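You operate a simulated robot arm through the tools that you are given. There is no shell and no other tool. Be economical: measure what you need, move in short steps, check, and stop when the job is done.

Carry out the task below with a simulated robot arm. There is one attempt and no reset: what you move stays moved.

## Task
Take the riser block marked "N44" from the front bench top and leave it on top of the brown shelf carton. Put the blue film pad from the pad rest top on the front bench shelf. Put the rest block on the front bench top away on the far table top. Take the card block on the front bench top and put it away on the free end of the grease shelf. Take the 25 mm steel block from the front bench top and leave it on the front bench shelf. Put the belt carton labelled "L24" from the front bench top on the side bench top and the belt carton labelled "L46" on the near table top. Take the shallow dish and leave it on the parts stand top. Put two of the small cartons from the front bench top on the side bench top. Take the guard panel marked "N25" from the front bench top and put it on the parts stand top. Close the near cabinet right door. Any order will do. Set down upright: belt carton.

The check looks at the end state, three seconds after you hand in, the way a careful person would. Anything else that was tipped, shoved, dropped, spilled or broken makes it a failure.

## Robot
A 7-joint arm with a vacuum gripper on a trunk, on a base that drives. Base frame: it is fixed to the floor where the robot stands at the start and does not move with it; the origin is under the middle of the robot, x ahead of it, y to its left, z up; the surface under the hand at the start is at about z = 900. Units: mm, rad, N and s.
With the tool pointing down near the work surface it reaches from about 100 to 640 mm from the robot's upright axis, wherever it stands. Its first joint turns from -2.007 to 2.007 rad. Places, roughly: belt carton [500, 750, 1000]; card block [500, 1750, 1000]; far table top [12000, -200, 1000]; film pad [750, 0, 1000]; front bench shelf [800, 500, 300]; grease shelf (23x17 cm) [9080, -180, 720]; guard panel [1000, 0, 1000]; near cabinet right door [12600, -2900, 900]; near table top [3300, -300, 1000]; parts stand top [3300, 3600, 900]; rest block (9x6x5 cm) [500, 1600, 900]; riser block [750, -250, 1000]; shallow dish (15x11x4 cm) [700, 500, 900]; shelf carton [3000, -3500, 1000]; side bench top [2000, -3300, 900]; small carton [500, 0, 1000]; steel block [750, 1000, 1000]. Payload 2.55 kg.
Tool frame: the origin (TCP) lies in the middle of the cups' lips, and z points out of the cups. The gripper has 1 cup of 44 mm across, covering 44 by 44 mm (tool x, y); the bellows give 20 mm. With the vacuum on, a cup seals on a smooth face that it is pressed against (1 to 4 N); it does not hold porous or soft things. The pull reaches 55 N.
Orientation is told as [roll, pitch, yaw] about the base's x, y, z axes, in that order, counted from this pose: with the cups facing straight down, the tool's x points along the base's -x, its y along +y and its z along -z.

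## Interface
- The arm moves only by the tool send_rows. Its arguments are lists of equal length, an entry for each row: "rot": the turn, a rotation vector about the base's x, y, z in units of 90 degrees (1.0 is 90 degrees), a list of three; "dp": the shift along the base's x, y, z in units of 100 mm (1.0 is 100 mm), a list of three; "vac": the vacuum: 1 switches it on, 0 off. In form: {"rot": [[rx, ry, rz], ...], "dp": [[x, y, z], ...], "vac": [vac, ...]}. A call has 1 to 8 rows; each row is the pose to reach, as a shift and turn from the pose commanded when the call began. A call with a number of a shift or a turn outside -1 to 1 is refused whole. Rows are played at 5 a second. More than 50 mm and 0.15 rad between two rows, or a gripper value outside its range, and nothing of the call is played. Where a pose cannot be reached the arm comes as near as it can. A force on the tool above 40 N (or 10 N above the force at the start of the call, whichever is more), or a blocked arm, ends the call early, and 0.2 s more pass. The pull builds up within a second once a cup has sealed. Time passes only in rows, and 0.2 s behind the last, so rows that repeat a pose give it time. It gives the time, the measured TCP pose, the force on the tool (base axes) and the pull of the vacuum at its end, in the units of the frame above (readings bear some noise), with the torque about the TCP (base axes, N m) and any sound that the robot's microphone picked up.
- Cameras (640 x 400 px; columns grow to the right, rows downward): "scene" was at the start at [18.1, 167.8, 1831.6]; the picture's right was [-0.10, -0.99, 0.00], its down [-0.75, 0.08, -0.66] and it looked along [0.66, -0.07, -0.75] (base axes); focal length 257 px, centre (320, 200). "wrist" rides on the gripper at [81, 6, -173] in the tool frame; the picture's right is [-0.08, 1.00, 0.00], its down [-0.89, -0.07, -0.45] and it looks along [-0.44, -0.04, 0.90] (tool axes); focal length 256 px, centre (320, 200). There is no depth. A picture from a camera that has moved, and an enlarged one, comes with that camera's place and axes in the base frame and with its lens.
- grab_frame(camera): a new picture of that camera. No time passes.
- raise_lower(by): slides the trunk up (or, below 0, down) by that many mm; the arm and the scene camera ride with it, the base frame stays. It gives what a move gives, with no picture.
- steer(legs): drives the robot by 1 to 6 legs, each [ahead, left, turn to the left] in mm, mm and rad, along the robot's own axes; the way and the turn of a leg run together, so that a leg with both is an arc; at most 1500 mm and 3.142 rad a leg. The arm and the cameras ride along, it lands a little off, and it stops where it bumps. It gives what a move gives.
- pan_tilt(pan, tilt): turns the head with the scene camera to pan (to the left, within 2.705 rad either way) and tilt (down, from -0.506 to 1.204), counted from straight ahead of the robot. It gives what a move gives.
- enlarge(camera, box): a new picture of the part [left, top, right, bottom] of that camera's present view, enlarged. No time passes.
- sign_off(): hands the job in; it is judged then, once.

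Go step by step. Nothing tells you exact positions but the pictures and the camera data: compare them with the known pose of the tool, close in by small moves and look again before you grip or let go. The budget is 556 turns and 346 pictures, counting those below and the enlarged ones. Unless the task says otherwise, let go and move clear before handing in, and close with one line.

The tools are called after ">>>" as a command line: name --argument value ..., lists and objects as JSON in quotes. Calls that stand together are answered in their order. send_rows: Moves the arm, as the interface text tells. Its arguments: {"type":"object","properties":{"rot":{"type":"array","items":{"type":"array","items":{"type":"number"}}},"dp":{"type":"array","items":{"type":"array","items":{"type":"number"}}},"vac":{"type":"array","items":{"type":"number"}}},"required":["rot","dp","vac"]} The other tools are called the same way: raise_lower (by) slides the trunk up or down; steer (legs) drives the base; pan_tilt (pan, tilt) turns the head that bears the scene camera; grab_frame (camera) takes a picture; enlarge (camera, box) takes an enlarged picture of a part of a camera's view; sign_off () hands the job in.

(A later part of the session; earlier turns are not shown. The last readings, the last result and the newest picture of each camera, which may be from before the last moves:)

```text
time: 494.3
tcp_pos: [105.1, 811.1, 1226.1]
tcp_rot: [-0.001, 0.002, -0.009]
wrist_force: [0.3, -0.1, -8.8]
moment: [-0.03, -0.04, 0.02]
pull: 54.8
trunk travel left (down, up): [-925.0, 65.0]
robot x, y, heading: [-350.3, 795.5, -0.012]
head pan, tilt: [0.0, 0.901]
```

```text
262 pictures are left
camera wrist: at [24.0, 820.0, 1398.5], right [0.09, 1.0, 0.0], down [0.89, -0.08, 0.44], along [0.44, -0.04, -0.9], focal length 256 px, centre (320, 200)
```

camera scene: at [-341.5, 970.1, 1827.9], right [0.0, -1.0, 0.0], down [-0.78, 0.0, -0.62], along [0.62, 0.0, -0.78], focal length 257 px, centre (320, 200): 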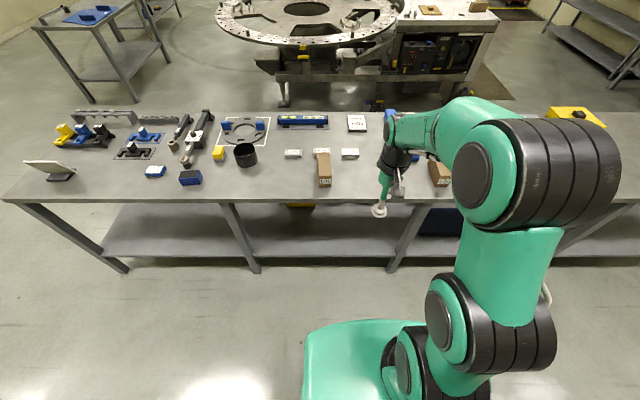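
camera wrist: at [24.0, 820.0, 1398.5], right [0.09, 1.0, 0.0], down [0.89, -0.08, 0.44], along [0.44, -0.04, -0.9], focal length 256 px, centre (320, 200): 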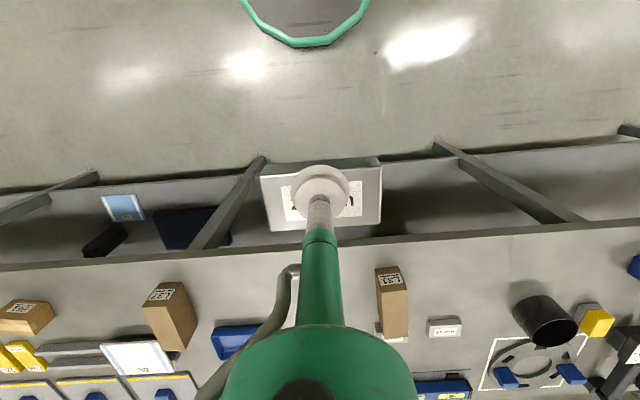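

The bay here spans y 445–1448. I shift left a little, lower the trunk and look.

>>> steer --legs '[[0, 90, 0.01]]'

>>> raise_lower --by -400

>>> raise_lower --by -400

>>> raise_lower --by -50

>>> pan_tilt --pan -0.1 --tilt 0.5

>>> grab_frame --camera "scene"

```text
time: 495.4
tcp_pos: [104.2, 906.3, 1224.9]
tcp_rot: [0.0, 0.001, -0.001]
wrist_force: [0.9, -0.8, -8.8]
moment: [-0.08, 0.02, -0.01]
pull: 55.4
trunk travel left (down, up): [-925.0, 65.0]
robot x, y, heading: [-346.9, 886.9, 0.003]
head pan, tilt: [0.0, 0.901]
```

```text
time: 499.3
tcp_pos: [104.2, 906.0, 825.7]
tcp_rot: [-0.001, 0.004, -0.001]
wrist_force: [-0.8, 0.1, -8.2]
moment: [0.0, 0.0, -0.03]
pull: 54.8
trunk travel left (down, up): [-525.0, 465.0]
robot x, y, heading: [-350.2, 884.4, 0.006]
head pan, tilt: [0.0, 0.901]
```

```text
time: 503.1
tcp_pos: [104.6, 904.8, 425.6]
tcp_rot: [-0.001, 0.004, -0.001]
wrist_force: [0.2, -0.7, -8.9]
moment: [-0.03, 0.0, -0.01]
pull: 54.9
trunk travel left (down, up): [-125.0, 865.0]
robot x, y, heading: [-350.5, 888.6, 0.0]
head pan, tilt: [0.0, 0.901]
```

```text
time: 504.0
tcp_pos: [105.4, 905.6, 375.7]
tcp_rot: [-0.001, 0.003, 0.0]
wrist_force: [0.4, 0.3, -8.2]
moment: [-0.03, -0.04, -0.04]
pull: 54.8
trunk travel left (down, up): [-75.0, 915.0]
robot x, y, heading: [-351.4, 886.9, 0.003]
head pan, tilt: [0.0, 0.901]
```

```text
time: 504.9
tcp_pos: [104.1, 905.2, 375.4]
tcp_rot: [0.0, 0.003, -0.001]
wrist_force: [0.1, -0.4, -8.0]
moment: [-0.03, 0.01, 0.06]
pull: 55.0
trunk travel left (down, up): [-75.0, 915.0]
robot x, y, heading: [-351.1, 888.6, -0.002]
head pan, tilt: [-0.099, 0.499]
```

```text
261 pictures are left
camera scene: at [-319.9, 1053.3, 1011.6], right [-0.1, -0.99, 0.0], down [-0.48, 0.05, -0.88], along [0.87, -0.09, -0.48], focal length 257 px, centre (320, 200)
```

scene: 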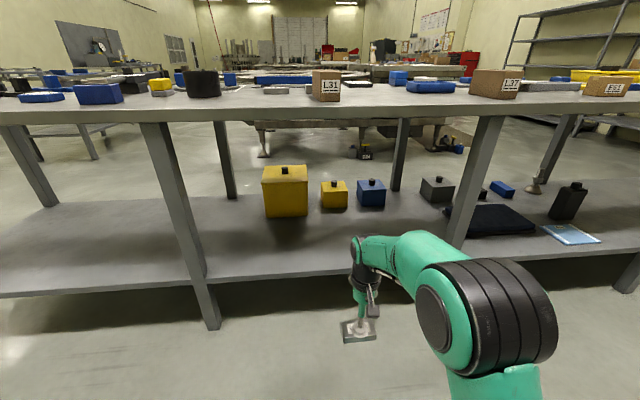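

Clear ahead. Drive in 410.

>>> steer --legs '[[410, 0, 0]]'

>>> send_rows --rot '[[0, 0, 0], [0, 0, 0], [0, 0, 0], [0, 0, 0]]' --dp '[[0, 0, -0.2], [0, 0, -0.35], [0, 0, -0.4], [0, 0, -0.4]]' --vac '[1, 1, 1, 1]'

>>> grab_frame --camera "scene"

```text
time: 507.5
tcp_pos: [526.4, 904.8, 374.7]
tcp_rot: [0.001, 0.004, -0.003]
wrist_force: [-0.1, 1.0, -8.0]
moment: [-0.02, -0.02, -0.01]
pull: 55.1
trunk travel left (down, up): [-75.0, 915.0]
robot x, y, heading: [73.5, 883.0, -0.004]
head pan, tilt: [-0.099, 0.499]
```

```text
time: 508.5
tcp_pos: [524.9, 902.9, 336.3]
tcp_rot: [0.0, 0.004, -0.001]
wrist_force: [-0.3, 0.3, -8.9]
moment: [0.01, 0.01, 0.01]
pull: 55.2
trunk travel left (down, up): [-75.0, 915.0]
robot x, y, heading: [72.7, 881.4, -0.009]
head pan, tilt: [-0.099, 0.499]
```

```text
260 pictures are left
camera scene: at [103.1, 1052.7, 1011.7], right [-0.1, -0.99, 0.0], down [-0.48, 0.05, -0.88], along [0.87, -0.09, -0.48], focal length 257 px, centre (320, 200)
```

scene: 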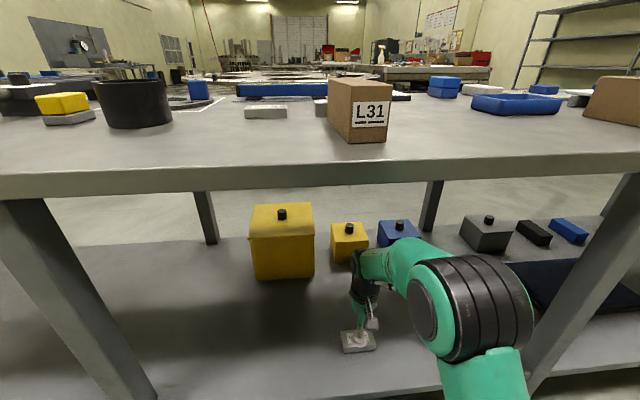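

Lower in fine steps to contact.

>>> send_rows --rot '[[0, 0, 0], [0, 0, 0], [0, 0, 0], [0, 0, 0], [0, 0, 0], [0, 0, 0], [0, 0, 0], [0, 0, 0]]' --dp '[[0, 0, -0.03], [0, 0, -0.06], [0, 0, -0.09], [0, 0, -0.11], [0, 0, -0.13], [0, 0, -0.15], [0, 0, -0.17], [0, 0, -0.17]]' --vac '[1, 1, 1, 1, 1, 1, 1, 1]'

```text
time: 510.1
tcp_pos: [528.9, 903.5, 323.4]
tcp_rot: [0.0, -0.007, -0.002]
wrist_force: [-6.1, 0.5, 12.6]
moment: [0.04, -0.36, 0.03]
pull: 54.7
trunk travel left (down, up): [-75.0, 915.0]
robot x, y, heading: [70.1, 880.4, -0.003]
head pan, tilt: [-0.099, 0.499]
stopped in row 8: the force on the tool passed its limit at 42 N (the readings are from after the stop); the commanded pose is now the measured one
```

Contact. Release, rise and back out.

>>> send_rows --rot '[[0, 0, 0], [0, 0, 0], [0, 0, 0], [0, 0, 0], [0, 0.005, 0], [0, 0.005, 0]]' --dp '[[0, 0, 0], [0, 0, 0], [0, 0, 0.01], [0, 0, 0.04], [0, 0, 0.3], [0, 0, 0.5]]' --vac '[0, 0, 0, 0, 0, 0]'

>>> steer --legs '[[-430, 0, 0]]'

>>> grab_frame --camera "scene"

```text
time: 511.5
tcp_pos: [529.1, 905.0, 371.8]
tcp_rot: [0.001, 0.003, -0.001]
wrist_force: [-0.1, 0.2, 0.1]
moment: [-0.05, 0.0, 0.03]
pull: 0.1
trunk travel left (down, up): [-75.0, 915.0]
robot x, y, heading: [70.9, 885.1, -0.0]
head pan, tilt: [-0.099, 0.499]
```

```text
time: 514.1
tcp_pos: [104.2, 907.6, 371.6]
tcp_rot: [0.002, 0.004, 0.002]
wrist_force: [0.9, 0.8, -0.1]
moment: [-0.01, -0.01, -0.01]
pull: 0.0
trunk travel left (down, up): [-75.0, 915.0]
robot x, y, heading: [-355.9, 887.3, 0.009]
head pan, tilt: [-0.099, 0.499]
```

```text
259 pictures are left
camera scene: at [-323.2, 1052.5, 1011.7], right [-0.1, -1.0, 0.0], down [-0.48, 0.05, -0.88], along [0.87, -0.08, -0.48], focal length 257 px, centre (320, 200)
```

scene: 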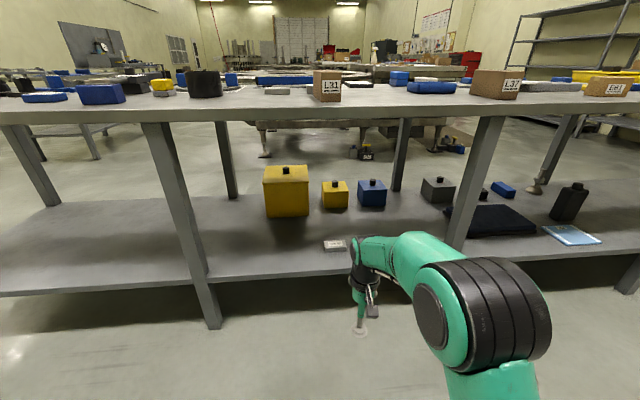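

Steel block is on the shelf. Next, the shallow dish at about (702,518).

>>> raise_lower --by 400

>>> raise_lower --by 400

>>> raise_lower --by 50

>>> steer --legs '[[0, -380, -0.005], [440, 0, 0]]'

>>> send_rows --rot '[[0, 0, 0], [0, 0, 0], [0, 0, 0], [0, 0, 0]]' --dp '[[0.2, 0, -0.4], [0.5, 0, -0.7], [0.9, 0, -0.9], [1, 0, -1]]' --vac '[0, 0, 0, 0]'

>>> grab_frame --camera "wrist"

```text
time: 518.0
tcp_pos: [104.5, 907.4, 769.8]
tcp_rot: [0.0, 0.004, 0.005]
wrist_force: [-0.4, 0.2, 0.8]
moment: [0.02, 0.01, -0.02]
pull: 0.2
trunk travel left (down, up): [-475.0, 515.0]
robot x, y, heading: [-352.0, 882.9, 0.01]
head pan, tilt: [-0.099, 0.499]
```

```text
time: 521.8
tcp_pos: [104.5, 907.7, 1171.1]
tcp_rot: [0.0, 0.003, 0.004]
wrist_force: [0.0, 0.2, -0.1]
moment: [-0.02, 0.04, 0.03]
pull: 0.1
trunk travel left (down, up): [-875.0, 115.0]
robot x, y, heading: [-354.0, 887.2, 0.003]
head pan, tilt: [-0.099, 0.499]
```

```text
time: 522.7
tcp_pos: [103.8, 906.6, 1220.7]
tcp_rot: [-0.001, 0.005, 0.003]
wrist_force: [0.2, -0.8, 0.4]
moment: [-0.01, -0.01, 0.0]
pull: 0.0
trunk travel left (down, up): [-925.0, 65.0]
robot x, y, heading: [-351.6, 887.8, 0.006]
head pan, tilt: [-0.099, 0.499]
```

```text
time: 527.4
tcp_pos: [548.5, 532.5, 1221.3]
tcp_rot: [0.001, 0.006, 0.003]
wrist_force: [0.9, 0.1, -0.3]
moment: [-0.02, 0.02, -0.01]
pull: 0.0
trunk travel left (down, up): [-925.0, 65.0]
robot x, y, heading: [86.6, 510.0, 0.001]
head pan, tilt: [-0.099, 0.499]
```

```text
time: 528.4
tcp_pos: [646.2, 532.7, 1121.6]
tcp_rot: [0.001, 0.005, 0.003]
wrist_force: [-0.6, 0.2, 0.2]
moment: [0.02, 0.04, 0.04]
pull: 0.0
trunk travel left (down, up): [-925.0, 65.0]
robot x, y, heading: [86.3, 511.8, 0.002]
head pan, tilt: [-0.099, 0.499]
```

```text
258 pictures are left
camera wrist: at [566.2, 540.8, 1294.5], right [0.08, 1.0, 0.0], down [0.89, -0.07, 0.44], along [0.44, -0.03, -0.9], focal length 256 px, centre (320, 200)
```

wrist: 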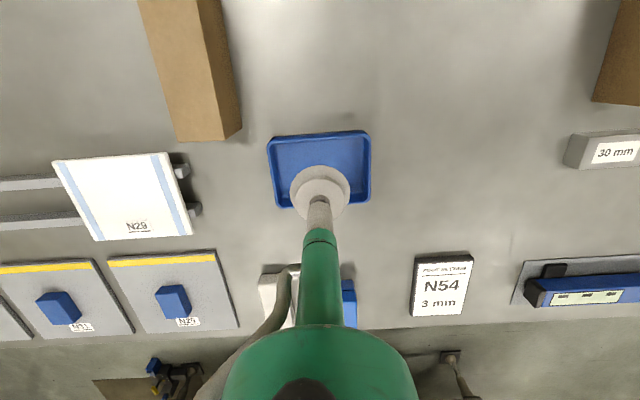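

Dish centre (690,534). Move above.

>>> send_rows --rot '[[0, 0, 0], [0, 0, 0], [0, 0, 0], [0, 0, 0]]' --dp '[[0.4, 0, 0], [0.44, 0, -0.4], [0.44, 0, -0.8], [0.44, 0, -1]]' --vac '[0, 0, 0, 0]'

>>> grab_frame --camera "wrist"

```text
time: 529.4
tcp_pos: [691.3, 534.2, 1022.2]
tcp_rot: [0.004, 0.005, 0.005]
wrist_force: [0.2, 0.2, -0.9]
moment: [0.01, 0.03, -0.03]
pull: 0.1
trunk travel left (down, up): [-925.0, 65.0]
robot x, y, heading: [88.3, 511.0, 0.002]
head pan, tilt: [-0.099, 0.499]
```

```text
257 pictures are left
camera wrist: at [611.4, 541.7, 1194.0], right [0.08, 1.0, 0.0], down [0.9, -0.07, 0.44], along [0.44, -0.03, -0.9], focal length 256 px, centre (320, 200)
```

wrist: 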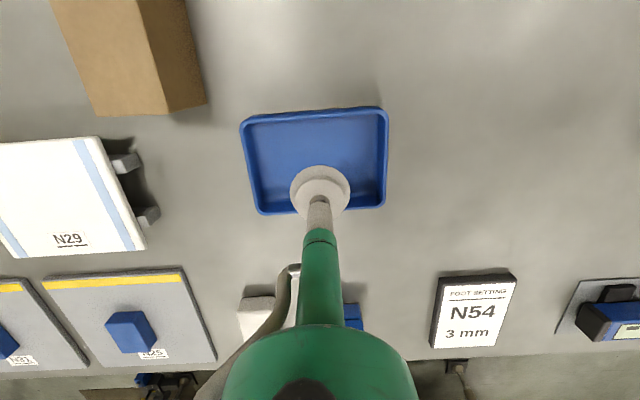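

Centred. Descend into the dish with vacuum on.

>>> send_rows --rot '[[0, 0, 0], [0, 0, 0], [0, 0, 0], [0, 0, 0]]' --dp '[[0, 0, -0.4], [0, 0, -0.8], [0, 0, -1], [0, 0, -1]]' --vac '[0, 0, 0, 0]'

>>> send_rows --rot '[[0, 0, 0], [0, 0, 0], [0, 0, 0], [0, 0, 0], [0, 0, 0], [0, 0, 0], [0, 0, 0], [0, 0, 0]]' --dp '[[0, 0, -0.05], [0, 0, -0.09], [0, 0, -0.12], [0, 0, -0.14], [0, 0, -0.16], [0, 0, -0.16], [0, 0, -0.16], [0, 0, -0.16]]' --vac '[1, 1, 1, 1, 1, 1, 1, 1]'

```text
time: 530.4
tcp_pos: [689.5, 534.9, 921.1]
tcp_rot: [0.001, 0.003, 0.004]
wrist_force: [-1.1, 0.5, 0.5]
moment: [0.0, 0.0, 0.0]
pull: 0.0
trunk travel left (down, up): [-925.0, 65.0]
robot x, y, heading: [91.3, 507.3, 0.005]
head pan, tilt: [-0.099, 0.499]
```

```text
time: 532.2
tcp_pos: [688.5, 532.6, 907.0]
tcp_rot: [0.0, 0.005, 0.003]
wrist_force: [-10.2, 0.8, 0.4]
moment: [0.02, -0.32, 0.01]
pull: 54.4
trunk travel left (down, up): [-925.0, 65.0]
robot x, y, heading: [89.8, 510.4, 0.006]
head pan, tilt: [-0.099, 0.499]
```

Sealed in the dish. Lift and retract.

>>> send_rows --rot '[[0, 0, 0], [0, 0, 0], [0, 0, 0], [0, 0, 0], [0, 0, 0]]' --dp '[[0, 0, 0.1], [0, 0, 0.3], [0, 0, 0.6], [0, 0, 1], [0, 0, 1]]' --vac '[1, 1, 1, 1, 1]'

>>> grab_frame --camera "wrist"

>>> send_rows --rot '[[0, 0, 0], [0, 0, 0], [0, 0, 0], [0, 0, 0], [0, 0, 0]]' --dp '[[-0.2, 0, 0.4], [-0.5, 0, 0.7], [-0.8, 0, 1], [-1, 0, 1], [-1, 0, 1]]' --vac '[1, 1, 1, 1, 1]'

>>> send_rows --rot '[[0, 0, 0], [0, 0, 0], [0, 0, 0], [0, 0, 0], [0, 0, 0]]' --dp '[[-0.3, 0, 0.2], [-0.6, 0, 0.4], [-0.9, 0, 0.5], [-1, 0, 0.5], [-1, 0, 0.5]]' --vac '[1, 1, 1, 1, 1]'

```text
time: 533.4
tcp_pos: [690.8, 531.9, 1004.9]
tcp_rot: [0.0, 0.006, 0.004]
wrist_force: [0.2, -0.2, -1.7]
moment: [0.0, 0.01, -0.01]
pull: 55.3
trunk travel left (down, up): [-925.0, 65.0]
robot x, y, heading: [90.2, 510.7, 0.003]
head pan, tilt: [-0.099, 0.499]
```

```text
256 pictures are left
camera wrist: at [611.4, 538.8, 1178.0], right [0.08, 1.0, 0.0], down [0.9, -0.07, 0.44], along [0.44, -0.03, -0.9], focal length 256 px, centre (320, 200)
```

wrist: 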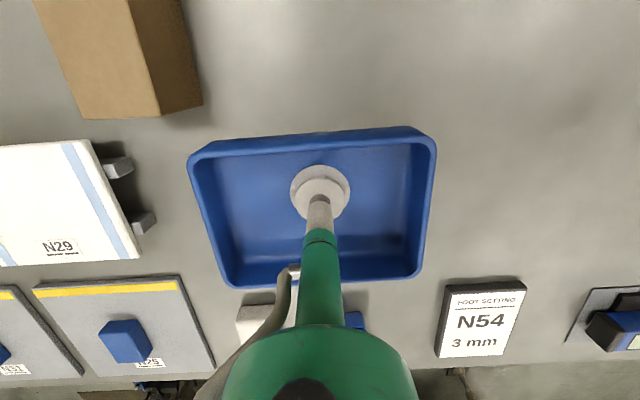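

```text
time: 534.6
tcp_pos: [592.1, 530.9, 1104.1]
tcp_rot: [-0.001, 0.005, 0.003]
wrist_force: [-0.1, -0.4, -1.2]
moment: [-0.01, -0.01, -0.01]
pull: 54.9
trunk travel left (down, up): [-925.0, 65.0]
robot x, y, heading: [88.9, 513.8, 0.005]
head pan, tilt: [-0.099, 0.499]
```

```text
time: 535.8
tcp_pos: [490.3, 529.5, 1154.7]
tcp_rot: [0.002, 0.004, 0.004]
wrist_force: [-0.8, -0.2, -0.7]
moment: [-0.01, 0.02, 0.01]
pull: 54.7
trunk travel left (down, up): [-925.0, 65.0]
robot x, y, heading: [88.2, 513.2, -0.003]
head pan, tilt: [-0.099, 0.499]
```

Dish held. Drive around the left end of the bench.

>>> steer --legs '[[-320, 0, 0], [0, 1450, 0], [0, 1000, 0]]'

>>> pan_tilt --pan 0.1 --tilt 0.35

>>> grab_frame --camera "scene"

```text
time: 549.4
tcp_pos: [174.2, 2971.8, 1155.6]
tcp_rot: [0.0, 0.006, 0.02]
wrist_force: [0.2, 1.1, -1.9]
moment: [-0.03, 0.02, -0.01]
pull: 54.8
trunk travel left (down, up): [-925.0, 65.0]
robot x, y, heading: [-228.2, 2948.1, 0.024]
head pan, tilt: [-0.099, 0.499]
```

```text
time: 550.2
tcp_pos: [174.1, 2972.3, 1156.0]
tcp_rot: [0.001, 0.006, 0.021]
wrist_force: [0.5, 0.7, -1.4]
moment: [0.03, 0.02, 0.01]
pull: 54.3
trunk travel left (down, up): [-925.0, 65.0]
robot x, y, heading: [-226.1, 2947.8, 0.025]
head pan, tilt: [0.099, 0.351]
```

```text
255 pictures are left
camera scene: at [-198.4, 3131.4, 1875.3], right [0.12, -0.99, 0.0], down [-0.34, -0.04, -0.94], along [0.93, 0.11, -0.34], focal length 257 px, centre (320, 200)
```

scene: 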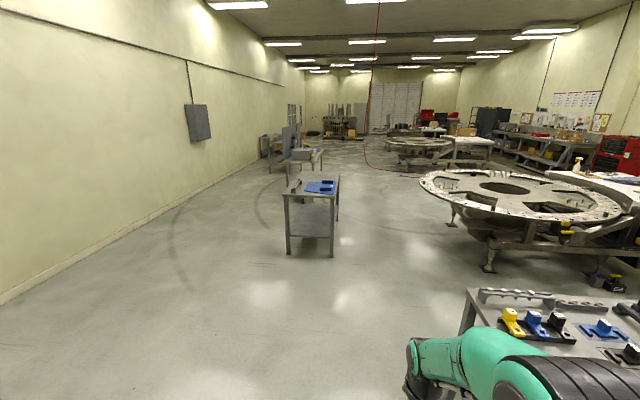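

The parts stand spans x≈2600–3420, y≈3265–3890. I drive to its front.

>>> steer --legs '[[1100, 400, -0.024], [1050, 100, 0]]'

>>> pan_tilt --pan 0.0 --tilt 0.7

>>> grab_frame --camera "scene"

```text
time: 561.1
tcp_pos: [2315.4, 3426.4, 1156.2]
tcp_rot: [0.0, 0.006, -0.013]
wrist_force: [-0.5, 0.4, -2.1]
moment: [0.01, 0.03, 0.02]
pull: 54.9
trunk travel left (down, up): [-925.0, 65.0]
robot x, y, heading: [1914.8, 3411.8, -0.008]
head pan, tilt: [0.099, 0.351]
```

```text
time: 561.9
tcp_pos: [2314.4, 3425.4, 1155.3]
tcp_rot: [-0.001, 0.005, -0.01]
wrist_force: [0.5, 0.3, -1.8]
moment: [0.0, -0.01, 0.0]
pull: 55.2
trunk travel left (down, up): [-925.0, 65.0]
robot x, y, heading: [1908.9, 3411.8, -0.012]
head pan, tilt: [0.0, 0.7]
```

```text
254 pictures are left
camera scene: at [1940.0, 3587.4, 1844.1], right [-0.01, -1.0, 0.0], down [-0.64, 0.01, -0.77], along [0.77, -0.01, -0.64], focal length 257 px, centre (320, 200)
```

scene: 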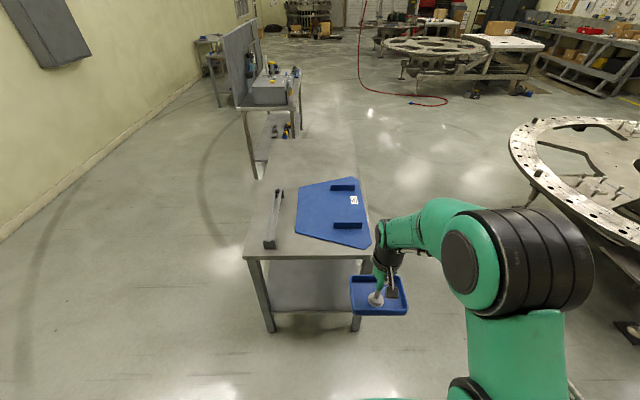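

The stand top has a blue plate and a bar on it; I zoom to judge the free space.

>>> enlarge --camera "scene" --box '[220, 160, 420, 285]'

```text
3.20 times, centred on (320, 222) of scene
camera zoom: at [1940.0, 3587.4, 1844.1], right [-0.01, -1.0, 0.0], down [-0.64, 0.01, -0.77], along [0.77, -0.01, -0.64], focal length 824 px, centre (320, 128)
```

zoom: 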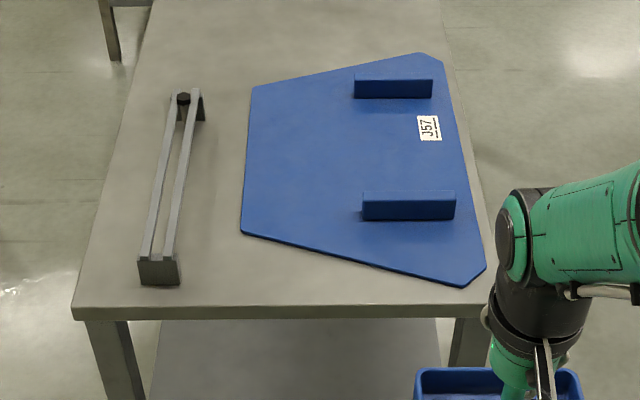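

The stand top continues beyond the plate; its far half is free. I'll approach from its right side at x≈3600.

>>> steer --legs '[[0, -720, 0], [1500, 0, 0], [200, 0, 0], [0, 0, 1.583]]'

>>> grab_frame --camera "scene"

```text
time: 578.0
tcp_pos: [3609.3, 3056.1, 1156.4]
tcp_rot: [0.001, 0.006, 1.571]
wrist_force: [-0.3, -0.1, -2.0]
moment: [-0.02, 0.02, -0.02]
pull: 54.5
trunk travel left (down, up): [-925.0, 65.0]
robot x, y, heading: [3629.9, 2654.5, 1.571]
head pan, tilt: [0.0, 0.7]
```

```text
252 pictures are left
camera scene: at [3452.3, 2678.4, 1844.0], right [1.0, 0.0, 0.0], down [0.0, -0.64, -0.77], along [0.0, 0.77, -0.64], focal length 257 px, centre (320, 200)
```

scene: 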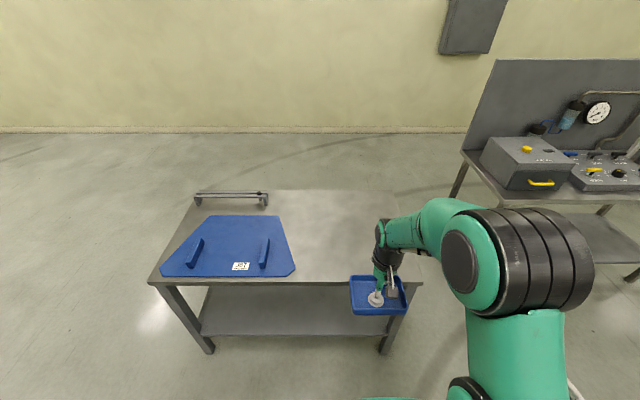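

Free area right of the plate: x 3370–3860. I'll set the dish near (3480,3480).

>>> steer --legs '[[330, 110, 0]]'

>>> send_rows --rot '[[0, 0, 0], [0, 0, 0], [0, 0, 0], [0, 0, 0]]' --dp '[[0, 0.3, -0.3], [0, 0.6, -0.6], [0, 0.9, -0.9], [0, 0.9, -1]]' --vac '[1, 1, 1, 1]'

>>> grab_frame --camera "wrist"

>>> grab_frame --camera "scene"

```text
time: 580.3
tcp_pos: [3497.8, 3386.7, 1156.1]
tcp_rot: [-0.001, 0.005, 1.571]
wrist_force: [0.4, 0.3, -1.2]
moment: [-0.05, -0.02, 0.02]
pull: 54.9
trunk travel left (down, up): [-925.0, 65.0]
robot x, y, heading: [3516.5, 2988.2, 1.575]
head pan, tilt: [0.0, 0.7]
```

```text
time: 581.3
tcp_pos: [3498.0, 3475.5, 1055.4]
tcp_rot: [-0.001, 0.007, 1.571]
wrist_force: [0.1, -0.1, -1.3]
moment: [0.03, 0.04, 0.01]
pull: 55.3
trunk travel left (down, up): [-925.0, 65.0]
robot x, y, heading: [3518.3, 2989.5, 1.573]
head pan, tilt: [0.0, 0.7]
```

```text
251 pictures are left
camera wrist: at [3491.1, 3398.3, 1227.5], right [-1.0, 0.08, 0.0], down [0.07, 0.89, 0.44], along [0.03, 0.44, -0.9], focal length 256 px, centre (320, 200)
```

wrist: 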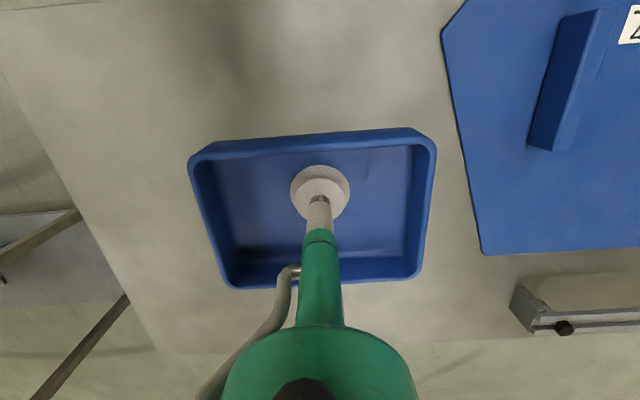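

```text
250 pictures are left
camera scene: at [3339.4, 3007.8, 1844.0], right [1.0, 0.0, 0.0], down [0.0, -0.64, -0.77], along [0.0, 0.77, -0.64], focal length 257 px, centre (320, 200)
```

scene: 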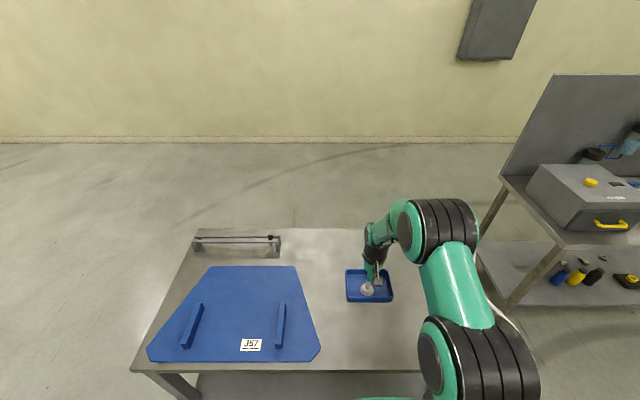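

I shift the dish 55 mm left to leave room for the panel, then lower.

>>> send_rows --rot '[[0, 0, 0], [0, 0, 0], [0, 0, 0], [0, 0, 0], [0, 0, 0]]' --dp '[[-0.4, 0, -0.2], [-0.55, 0, -0.5], [-0.55, 0, -0.85], [-0.55, 0, -1], [-0.55, 0, -1]]' --vac '[1, 1, 1, 1, 1]'

>>> send_rows --rot '[[0, 0, 0], [0, 0, 0], [0, 0, 0], [0, 0, 0], [0, 0, 0], [0, 0, 0], [0, 0, 0], [0, 0, 0]]' --dp '[[0, 0, -0.25], [0, 0, -0.33], [0, 0, -0.38], [0, 0, -0.42], [0, 0, -0.45], [0, 0, -0.48], [0, 0, -0.5], [0, 0, -0.5]]' --vac '[1, 1, 1, 1, 1, 1, 1, 1]'

```text
time: 582.5
tcp_pos: [3445.0, 3477.4, 953.9]
tcp_rot: [0.003, 0.004, 1.571]
wrist_force: [-0.1, 0.1, -2.4]
moment: [0.0, -0.01, 0.03]
pull: 55.4
trunk travel left (down, up): [-925.0, 65.0]
robot x, y, heading: [3516.5, 2979.9, 1.572]
head pan, tilt: [0.0, 0.7]
```

```text
time: 584.3
tcp_pos: [3443.6, 3476.8, 904.4]
tcp_rot: [0.001, 0.005, 1.57]
wrist_force: [0.4, -0.7, -2.2]
moment: [0.0, 0.02, 0.01]
pull: 55.4
trunk travel left (down, up): [-925.0, 65.0]
robot x, y, heading: [3516.2, 2984.6, 1.572]
head pan, tilt: [0.0, 0.7]
```

>>> send_rows --rot '[[0, 0, 0], [0, 0, 0], [0, 0, 0], [0, 0, 0], [0, 0, 0], [0, 0, 0], [0, 0, 0], [0, 0, 0]]' --dp '[[0, 0, -0.03], [0, 0, -0.06], [0, 0, -0.09], [0, 0, -0.12], [0, 0, -0.15], [0, 0, -0.18], [0, 0, -0.21], [0, 0, -0.21]]' --vac '[1, 1, 1, 1, 1, 1, 1, 1]'

```text
time: 586.1
tcp_pos: [3442.6, 3475.8, 884.7]
tcp_rot: [0.0, 0.005, 1.57]
wrist_force: [-0.5, -0.3, -1.1]
moment: [-0.06, 0.0, -0.01]
pull: 54.8
trunk travel left (down, up): [-925.0, 65.0]
robot x, y, heading: [3514.8, 2983.3, 1.568]
head pan, tilt: [0.0, 0.7]
```

Not in contact yet; the stand is lower than 880. Check visually.

>>> enlarge --camera "scene" --box '[300, 230, 460, 330]'

>>> send_rows --rot '[[0, 0, 0], [0, 0, 0], [0, 0, 0], [0, 0, 0], [0, 0, 0], [0, 0, 0], [0, 0, 0], [0, 0, 0]]' --dp '[[0, 0, -0.04], [0, 0, -0.08], [0, 0, -0.12], [0, 0, -0.16], [0, 0, -0.2], [0, 0, -0.24], [0, 0, -0.28], [0, 0, -0.32]]' --vac '[1, 1, 1, 1, 1, 1, 1, 1]'

```text
4.00 times, centred on (380, 280) of scene
camera zoom: at [3339.4, 3008.9, 1844.0], right [1.0, 0.0, 0.0], down [0.0, -0.64, -0.77], along [0.0, 0.77, -0.64], focal length 1029 px, centre (80, -120)
```

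zoom: 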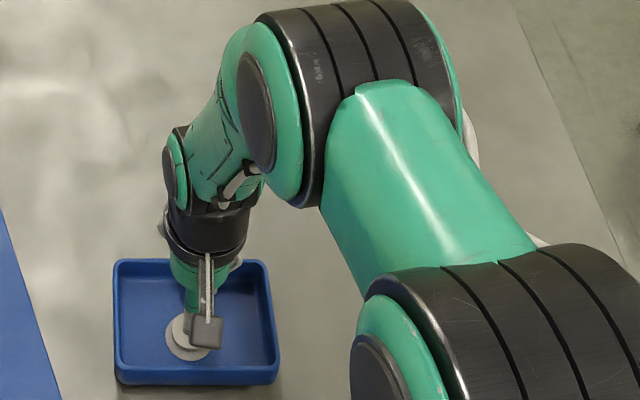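

```text
time: 587.7
tcp_pos: [3442.0, 3475.0, 864.4]
tcp_rot: [0.001, 0.006, 1.572]
wrist_force: [1.1, -11.8, 25.0]
moment: [0.27, -0.09, -0.07]
pull: 55.3
trunk travel left (down, up): [-925.0, 65.0]
robot x, y, heading: [3511.6, 2987.1, 1.57]
head pan, tilt: [0.0, 0.7]
stopped in row 7: the force on the tool passed its limit at 41 N (the readings are from after the stop); the commanded pose is now the measured one
```

Contact at z≈864 (stand top ≈857). Release and rise.

>>> send_rows --rot '[[0, 0, 0], [0, 0, 0], [0, 0, 0], [0, 0, 0], [0, 0, 0], [0, 0, 0], [0, 0, 0]]' --dp '[[0, 0, 0], [0, 0, 0], [0, 0, 0.01], [0, 0, 0.05], [0, 0, 0.3], [0, 0, 0.7], [0, 0, 1]]' --vac '[0, 0, 0, 0, 0, 0, 0]'

>>> send_rows --rot '[[0, 0, 0], [0, 0, 0], [0, 0, 0], [0, 0, 0]]' --dp '[[0, 0, 0.4], [0, -0.2, 0.8], [0, -0.5, 1], [0, -0.5, 1]]' --vac '[0, 0, 0, 0]'

>>> send_rows --rot '[[0, 0, 0], [0, 0, 0], [0, 0, 0], [0, 0, 0]]' --dp '[[0.1, -0.2, 0.3], [0.2, -0.4, 0.6], [0.2, -0.5, 0.9], [0.2, -0.5, 0.9]]' --vac '[0, 0, 0, 0]'

>>> grab_frame --camera "scene"

```text
time: 589.3
tcp_pos: [3443.4, 3478.9, 962.0]
tcp_rot: [0.001, 0.002, 1.57]
wrist_force: [-0.3, -0.8, -0.3]
moment: [0.03, 0.01, -0.01]
pull: 0.1
trunk travel left (down, up): [-925.0, 65.0]
robot x, y, heading: [3516.5, 2982.4, 1.569]
head pan, tilt: [0.0, 0.7]
```

```text
time: 590.3
tcp_pos: [3445.7, 3428.3, 1062.6]
tcp_rot: [0.001, 0.005, 1.57]
wrist_force: [0.4, 0.1, 0.2]
moment: [-0.04, -0.01, -0.02]
pull: 0.0
trunk travel left (down, up): [-925.0, 65.0]
robot x, y, heading: [3518.7, 2983.9, 1.568]
head pan, tilt: [0.0, 0.7]
```

```text
time: 591.3
tcp_pos: [3460.9, 3377.7, 1152.6]
tcp_rot: [0.002, 0.004, 1.571]
wrist_force: [-0.4, -0.3, 0.2]
moment: [-0.03, -0.02, 0.02]
pull: 0.0
trunk travel left (down, up): [-925.0, 65.0]
robot x, y, heading: [3518.4, 2985.4, 1.57]
head pan, tilt: [0.0, 0.7]
```

```text
248 pictures are left
camera scene: at [3339.4, 3009.7, 1844.0], right [1.0, 0.0, 0.0], down [0.0, -0.64, -0.76], along [0.0, 0.76, -0.64], focal length 257 px, centre (320, 200)
```

scene: 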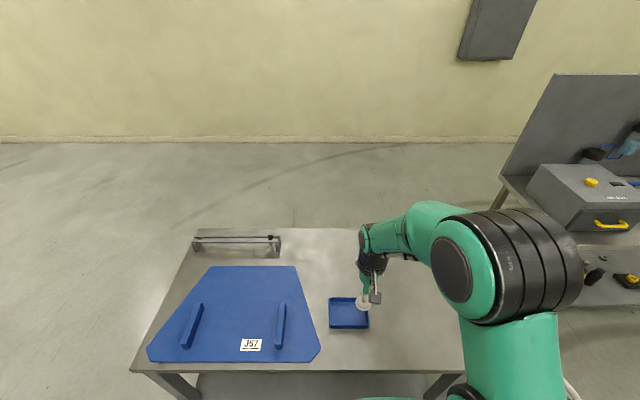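

Dish placed. Now back for guard panel N25.

>>> steer --legs '[[-100, 0, 0], [0, 1450, 0], [0, 1450, 0], [0, 880, 0], [0, 0, -1.571]]'

```text
time: 614.0
tcp_pos: [156.1, 2845.3, 1152.6]
tcp_rot: [0.002, 0.003, 0.047]
wrist_force: [-0.2, -0.1, -0.4]
moment: [-0.03, 0.01, 0.01]
pull: 0.2
trunk travel left (down, up): [-925.0, 65.0]
robot x, y, heading: [-232.3, 2776.6, 0.044]
head pan, tilt: [0.0, 0.7]
```

>>> steer --legs '[[0, 0, -0.044], [0, -1450, 0], [0, -1190, 0]]'

>>> pan_tilt --pan 0.0 --tilt 0.8

>>> grab_frame --camera "scene"

```text
time: 627.2
tcp_pos: [211.7, 216.3, 1152.2]
tcp_rot: [0.002, 0.005, 0.063]
wrist_force: [-1.0, 0.3, -0.2]
moment: [0.02, -0.03, -0.06]
pull: 0.1
trunk travel left (down, up): [-925.0, 65.0]
robot x, y, heading: [-178.6, 135.1, 0.065]
head pan, tilt: [0.0, 0.7]
```

```text
time: 627.9
tcp_pos: [211.7, 215.3, 1152.7]
tcp_rot: [0.002, 0.003, 0.063]
wrist_force: [0.0, 0.5, 0.2]
moment: [0.02, -0.01, -0.01]
pull: 0.0
trunk travel left (down, up): [-925.0, 65.0]
robot x, y, heading: [-174.1, 138.0, 0.063]
head pan, tilt: [0.0, 0.799]
```

```text
247 pictures are left
camera scene: at [-167.0, 313.7, 1835.8], right [0.06, -1.0, 0.0], down [-0.72, -0.04, -0.7], along [0.7, 0.04, -0.72], focal length 257 px, centre (320, 200)
```

scene: 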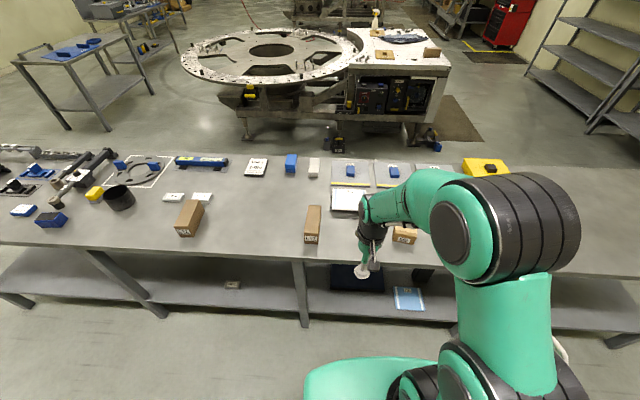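

Straighten, then edge forward under the bench in steps.

>>> steer --legs '[[0, 0, -0.064], [350, -25, 0]]'

>>> steer --legs '[[90, 0, 0]]'

>>> steer --legs '[[60, 0, 0]]'

>>> grab_frame --camera "wrist"

```text
time: 630.6
tcp_pos: [562.6, 171.6, 1152.4]
tcp_rot: [0.001, 0.003, 0.007]
wrist_force: [0.9, 0.5, 0.7]
moment: [0.01, -0.01, 0.02]
pull: 0.1
trunk travel left (down, up): [-925.0, 65.0]
robot x, y, heading: [169.5, 108.5, 0.005]
head pan, tilt: [0.0, 0.799]
```

```text
time: 631.7
tcp_pos: [654.7, 172.2, 1151.5]
tcp_rot: [0.0, 0.003, 0.006]
wrist_force: [0.6, -0.3, 0.7]
moment: [0.01, 0.03, -0.01]
pull: 0.1
trunk travel left (down, up): [-925.0, 65.0]
robot x, y, heading: [262.6, 113.9, 0.004]
head pan, tilt: [0.0, 0.799]
```

```text
time: 632.7
tcp_pos: [711.9, 171.9, 1153.5]
tcp_rot: [0.002, 0.003, 0.008]
wrist_force: [0.4, -0.2, -1.6]
moment: [0.01, 0.01, -0.02]
pull: 0.1
trunk travel left (down, up): [-925.0, 65.0]
robot x, y, heading: [320.0, 112.8, 0.004]
head pan, tilt: [0.0, 0.799]
```

```text
246 pictures are left
camera wrist: at [630.7, 179.7, 1325.5], right [0.07, 1.0, 0.0], down [0.89, -0.07, 0.44], along [0.44, -0.03, -0.9], focal length 256 px, centre (320, 200)
```

wrist: 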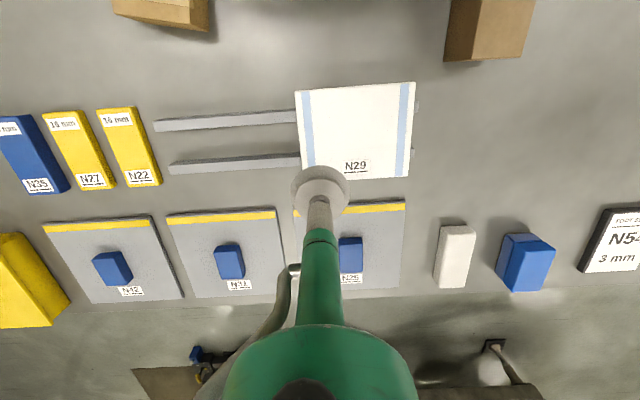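

The base is at x=320, so N25's handle (~(925,217)) is within reach. Move toward it.

>>> send_rows --rot '[[0, 0, 0], [0, 0, 0], [0, 0, 0], [0, 0, 0]]' --dp '[[0.4, 0.1, 0], [0.8, 0.2, 0], [1, 0.25, -0.3], [1, 0.25, -0.3]]' --vac '[0, 0, 0, 0]'

>>> send_rows --rot '[[0, 0, 0], [0, 0, 0], [0, 0, 0], [0, 0, 0]]' --dp '[[0.35, 0.1, -0.1], [0.65, 0.18, -0.3], [0.75, 0.2, -0.6], [0.75, 0.2, -0.6]]' --vac '[0, 0, 0, 0]'

>>> grab_frame --camera "wrist"

>>> enlarge --camera "scene" --box '[240, 80, 440, 205]'

```text
time: 633.7
tcp_pos: [809.1, 196.1, 1122.1]
tcp_rot: [0.001, 0.003, 0.008]
wrist_force: [0.2, 0.3, -0.7]
moment: [0.01, -0.03, -0.01]
pull: 0.0
trunk travel left (down, up): [-925.0, 65.0]
robot x, y, heading: [321.1, 117.0, 0.012]
head pan, tilt: [0.0, 0.799]
```

```text
time: 634.7
tcp_pos: [887.0, 215.1, 1061.9]
tcp_rot: [0.002, 0.002, 0.008]
wrist_force: [-0.1, -0.6, -0.7]
moment: [-0.01, -0.01, 0.0]
pull: 0.1
trunk travel left (down, up): [-925.0, 65.0]
robot x, y, heading: [321.4, 116.6, 0.01]
head pan, tilt: [0.0, 0.799]
```

```text
245 pictures are left
camera wrist: at [806.7, 222.3, 1235.0], right [0.07, 1.0, 0.0], down [0.89, -0.07, 0.44], along [0.44, -0.03, -0.9], focal length 256 px, centre (320, 200)
```

wrist: 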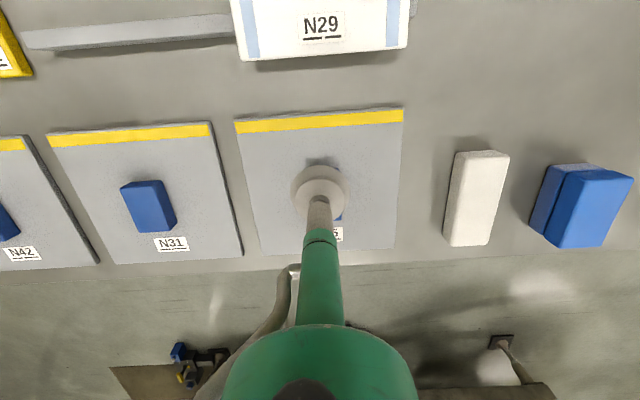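

```text
3.20 times, centred on (340, 142) of scene
camera zoom: at [338.4, 290.8, 1835.8], right [0.01, -1.0, 0.0], down [-0.72, 0.0, -0.7], along [0.7, 0.0, -0.72], focal length 824 px, centre (256, 384)
```

zoom: 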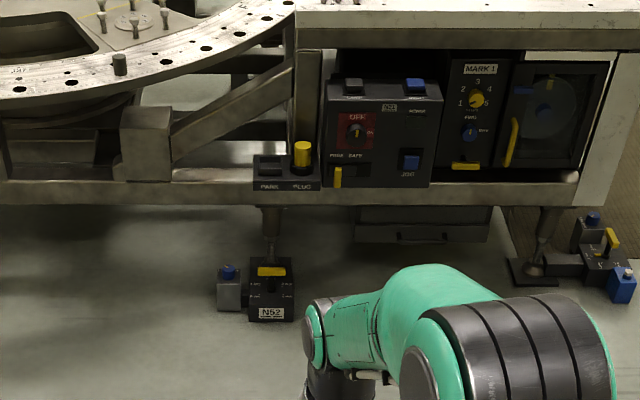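

I need the exact handle spot; look from the scene camera steeper.

>>> pan_tilt --pan 0.0 --tilt 1.0

>>> enlarge --camera "scene" --box '[220, 120, 420, 245]'

>>> enlarge --camera "wrist" --box '[30, 100, 430, 280]'

```text
time: 635.4
tcp_pos: [887.9, 215.5, 1062.1]
tcp_rot: [0.002, 0.003, 0.006]
wrist_force: [-0.2, 0.1, 0.1]
moment: [-0.02, -0.05, 0.02]
pull: 0.0
trunk travel left (down, up): [-925.0, 65.0]
robot x, y, heading: [319.0, 115.2, 0.009]
head pan, tilt: [0.0, 1.0]
```

```text
3.20 times, centred on (320, 182) of scene
camera zoom: at [328.3, 290.9, 1820.6], right [0.01, -1.0, 0.0], down [-0.84, -0.01, -0.54], along [0.54, 0.0, -0.84], focal length 824 px, centre (320, 256)
```

zoom: 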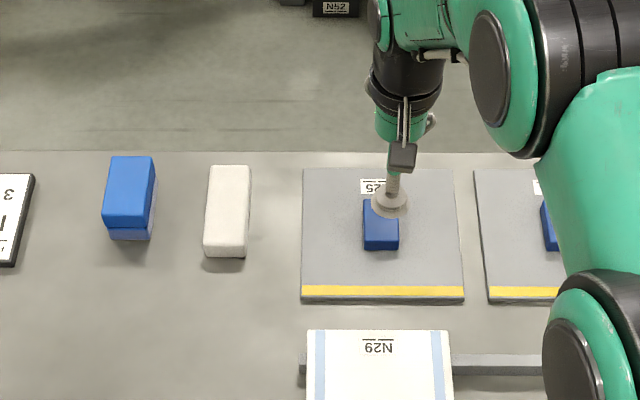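

```text
1.60 times, centred on (230, 190) of wrist
camera zoom: at [807.1, 222.3, 1234.9], right [0.07, 1.0, 0.0], down [0.89, -0.07, 0.44], along [0.44, -0.03, -0.9], focal length 410 px, centre (464, 216)
```

zoom: 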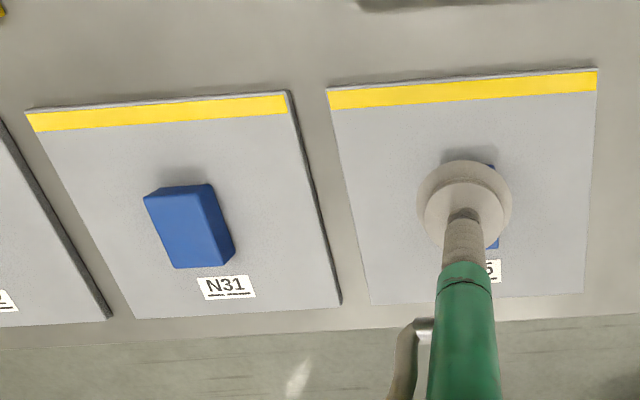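

The handle top is centred at about (951,212). I edge the base forward 50 mm for better reach.

>>> steer --legs '[[50, 0, -0.008]]'

>>> enlarge --camera "scene" --box '[220, 120, 420, 245]'

>>> grab_frame --camera "wrist"

```text
time: 636.3
tcp_pos: [938.5, 209.9, 1061.3]
tcp_rot: [0.002, 0.004, -0.003]
wrist_force: [-0.6, 0.2, -1.1]
moment: [0.0, 0.02, 0.03]
pull: 0.1
trunk travel left (down, up): [-925.0, 65.0]
robot x, y, heading: [372.8, 117.2, -0.002]
head pan, tilt: [0.0, 1.0]
```

```text
3.20 times, centred on (320, 182) of scene
camera zoom: at [380.2, 291.0, 1820.6], right [0.0, -1.0, 0.0], down [-0.84, 0.0, -0.54], along [0.54, 0.0, -0.84], focal length 824 px, centre (320, 256)
```

zoom: 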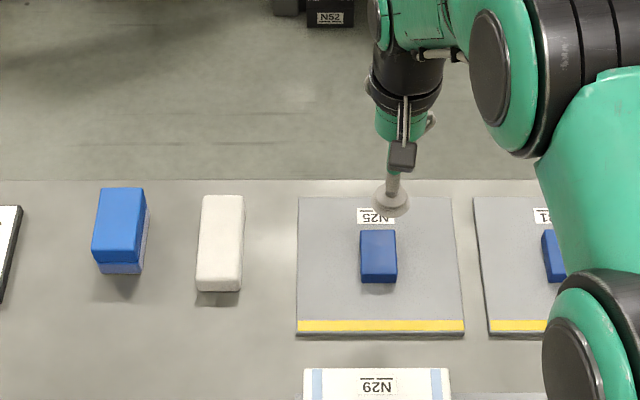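

```text
240 pictures are left
camera wrist: at [858.4, 218.2, 1234.9], right [0.08, 1.0, 0.0], down [0.89, -0.07, 0.44], along [0.44, -0.04, -0.9], focal length 256 px, centre (320, 200)
```

wrist: 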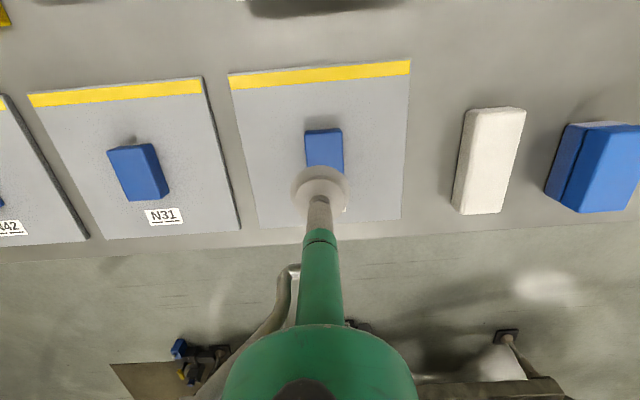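

Handle now visible: centre ≈(953,216). Lower toward it.

>>> send_rows --rot '[[0, 0, 0], [0, 0, 0], [0, 0, 0], [0, 0, 0]]' --dp '[[0.1, 0.06, -0.3], [0.13, 0.06, -0.6], [0.13, 0.06, -0.95], [0.13, 0.06, -0.95]]' --vac '[0, 0, 0, 0]'

>>> enlarge --camera "scene" --box '[280, 140, 380, 202]'

>>> enlarge --camera "wrist" --box '[220, 100, 420, 225]'

```text
time: 637.3
tcp_pos: [953.5, 217.4, 968.8]
tcp_rot: [0.002, 0.002, -0.001]
wrist_force: [0.1, 0.0, -0.4]
moment: [0.04, 0.0, 0.0]
pull: 0.1
trunk travel left (down, up): [-925.0, 65.0]
robot x, y, heading: [368.1, 114.5, -0.004]
head pan, tilt: [0.0, 1.0]
```

```text
6.40 times, centred on (330, 171) of scene
camera zoom: at [379.4, 290.8, 1820.6], right [0.0, -1.0, 0.0], down [-0.84, 0.0, -0.54], along [0.54, 0.0, -0.84], focal length 1647 px, centre (256, 386)
```

zoom: 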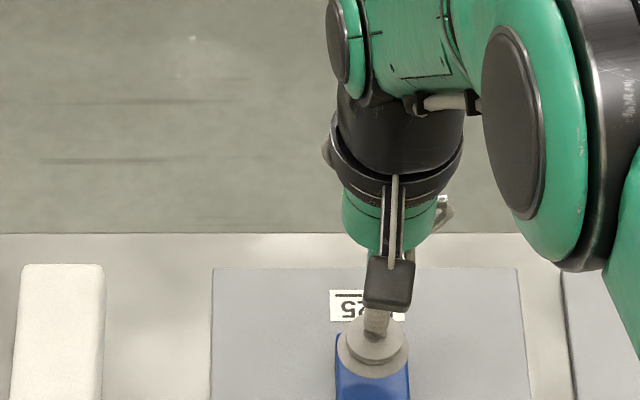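

```text
3.20 times, centred on (320, 162) of wrist
camera zoom: at [872.2, 225.3, 1141.8], right [0.08, 1.0, 0.0], down [0.89, -0.07, 0.44], along [0.44, -0.03, -0.9], focal length 819 px, centre (320, 320)
```

zoom: 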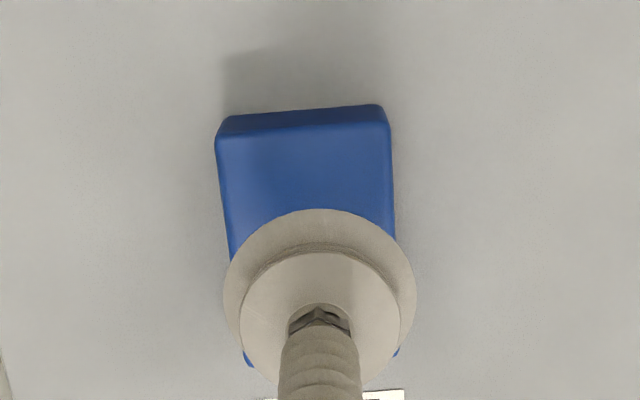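

Centred within a millimetre. Descend with vacuum.

>>> send_rows --rot '[[0, 0, 0], [0, 0, 0], [0, 0, 0], [0, 0, 0], [0, 0, 0], [0, 0, 0], [0, 0, 0], [0, 0, 0]]' --dp '[[0, -0.01, -0.2], [0, -0.01, -0.28], [0, -0.01, -0.32], [0, -0.01, -0.35], [0, -0.01, -0.37], [0, -0.01, -0.39], [0, -0.01, -0.41], [0, -0.01, -0.41]]' --vac '[0, 1, 1, 1, 1, 1, 1, 1]'

```text
time: 639.1
tcp_pos: [952.0, 214.2, 930.9]
tcp_rot: [0.003, -0.007, -0.001]
wrist_force: [-2.6, 0.1, 31.2]
moment: [-0.15, 0.34, 0.0]
pull: 54.8
trunk travel left (down, up): [-925.0, 65.0]
robot x, y, heading: [367.4, 115.0, -0.001]
head pan, tilt: [0.0, 1.0]
```

Sealed. Lift slowly.

>>> send_rows --rot '[[0, 0, 0], [0, 0, 0], [0, 0, 0], [0, 0, 0], [0, 0, 0], [0, 0, 0]]' --dp '[[0, 0, 0.06], [0, 0, 0.2], [0, 0, 0.45], [0, 0, 0.75], [0, 0, 1], [0, 0, 1]]' --vac '[1, 1, 1, 1, 1, 1]'

>>> grab_frame --camera "wrist"

```text
time: 640.5
tcp_pos: [950.7, 214.5, 1025.4]
tcp_rot: [0.0, 0.004, -0.002]
wrist_force: [0.5, 0.7, -7.5]
moment: [0.02, 0.03, 0.0]
pull: 54.8
trunk travel left (down, up): [-925.0, 65.0]
robot x, y, heading: [367.8, 116.4, 0.001]
head pan, tilt: [0.0, 1.0]
```

```text
237 pictures are left
camera wrist: at [871.6, 221.9, 1197.8], right [0.08, 1.0, 0.0], down [0.89, -0.07, 0.44], along [0.44, -0.04, -0.9], focal length 256 px, centre (320, 200)
```

wrist: 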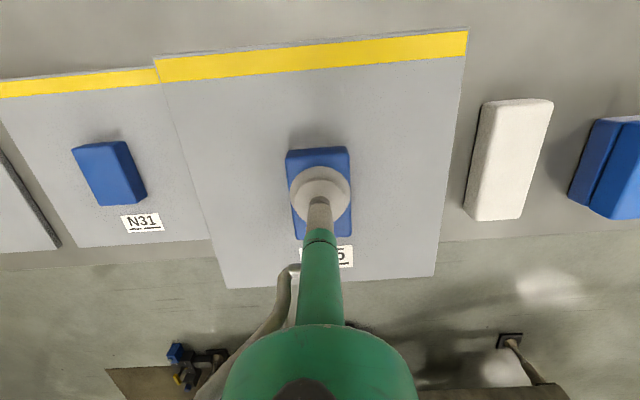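

Held level. Raise and retract, then back out.

>>> send_rows --rot '[[0, 0, 0], [0, 0, 0], [0, 0, 0], [0, 0, 0], [0, 0, 0]]' --dp '[[0, 0, 0.4], [-0.2, 0, 0.8], [-0.5, 0, 1], [-0.9, 0, 1], [-1, 0, 1]]' --vac '[1, 1, 1, 1, 1]'

>>> send_rows --rot '[[0, 0, 0], [0, 0, 0], [0, 0, 0], [0, 0, 0]]' --dp '[[-0.4, -0.1, 0.1], [-0.7, -0.2, 0.3], [-0.8, -0.3, 0.3], [-0.8, -0.3, 0.3]]' --vac '[1, 1, 1, 1]'

>>> steer --legs '[[-600, 0, 0]]'

```text
time: 641.7
tcp_pos: [853.5, 211.9, 1125.6]
tcp_rot: [0.0, 0.002, -0.001]
wrist_force: [1.1, 0.0, -6.2]
moment: [-0.03, 0.0, -0.01]
pull: 54.8
trunk travel left (down, up): [-925.0, 65.0]
robot x, y, heading: [373.0, 117.2, -0.003]
head pan, tilt: [0.0, 1.0]
```

```text
time: 642.7
tcp_pos: [773.7, 186.1, 1155.6]
tcp_rot: [0.0, 0.005, 0.0]
wrist_force: [0.6, 1.3, -5.8]
moment: [-0.02, 0.0, -0.01]
pull: 54.6
trunk travel left (down, up): [-925.0, 65.0]
robot x, y, heading: [370.4, 116.2, 0.001]
head pan, tilt: [0.0, 1.0]
```

```text
time: 646.1
tcp_pos: [181.2, 187.2, 1155.7]
tcp_rot: [0.001, 0.003, -0.005]
wrist_force: [0.0, 0.8, -6.4]
moment: [0.0, 0.03, 0.02]
pull: 55.1
trunk travel left (down, up): [-925.0, 65.0]
robot x, y, heading: [-224.3, 117.1, -0.005]
head pan, tilt: [0.0, 1.0]
```

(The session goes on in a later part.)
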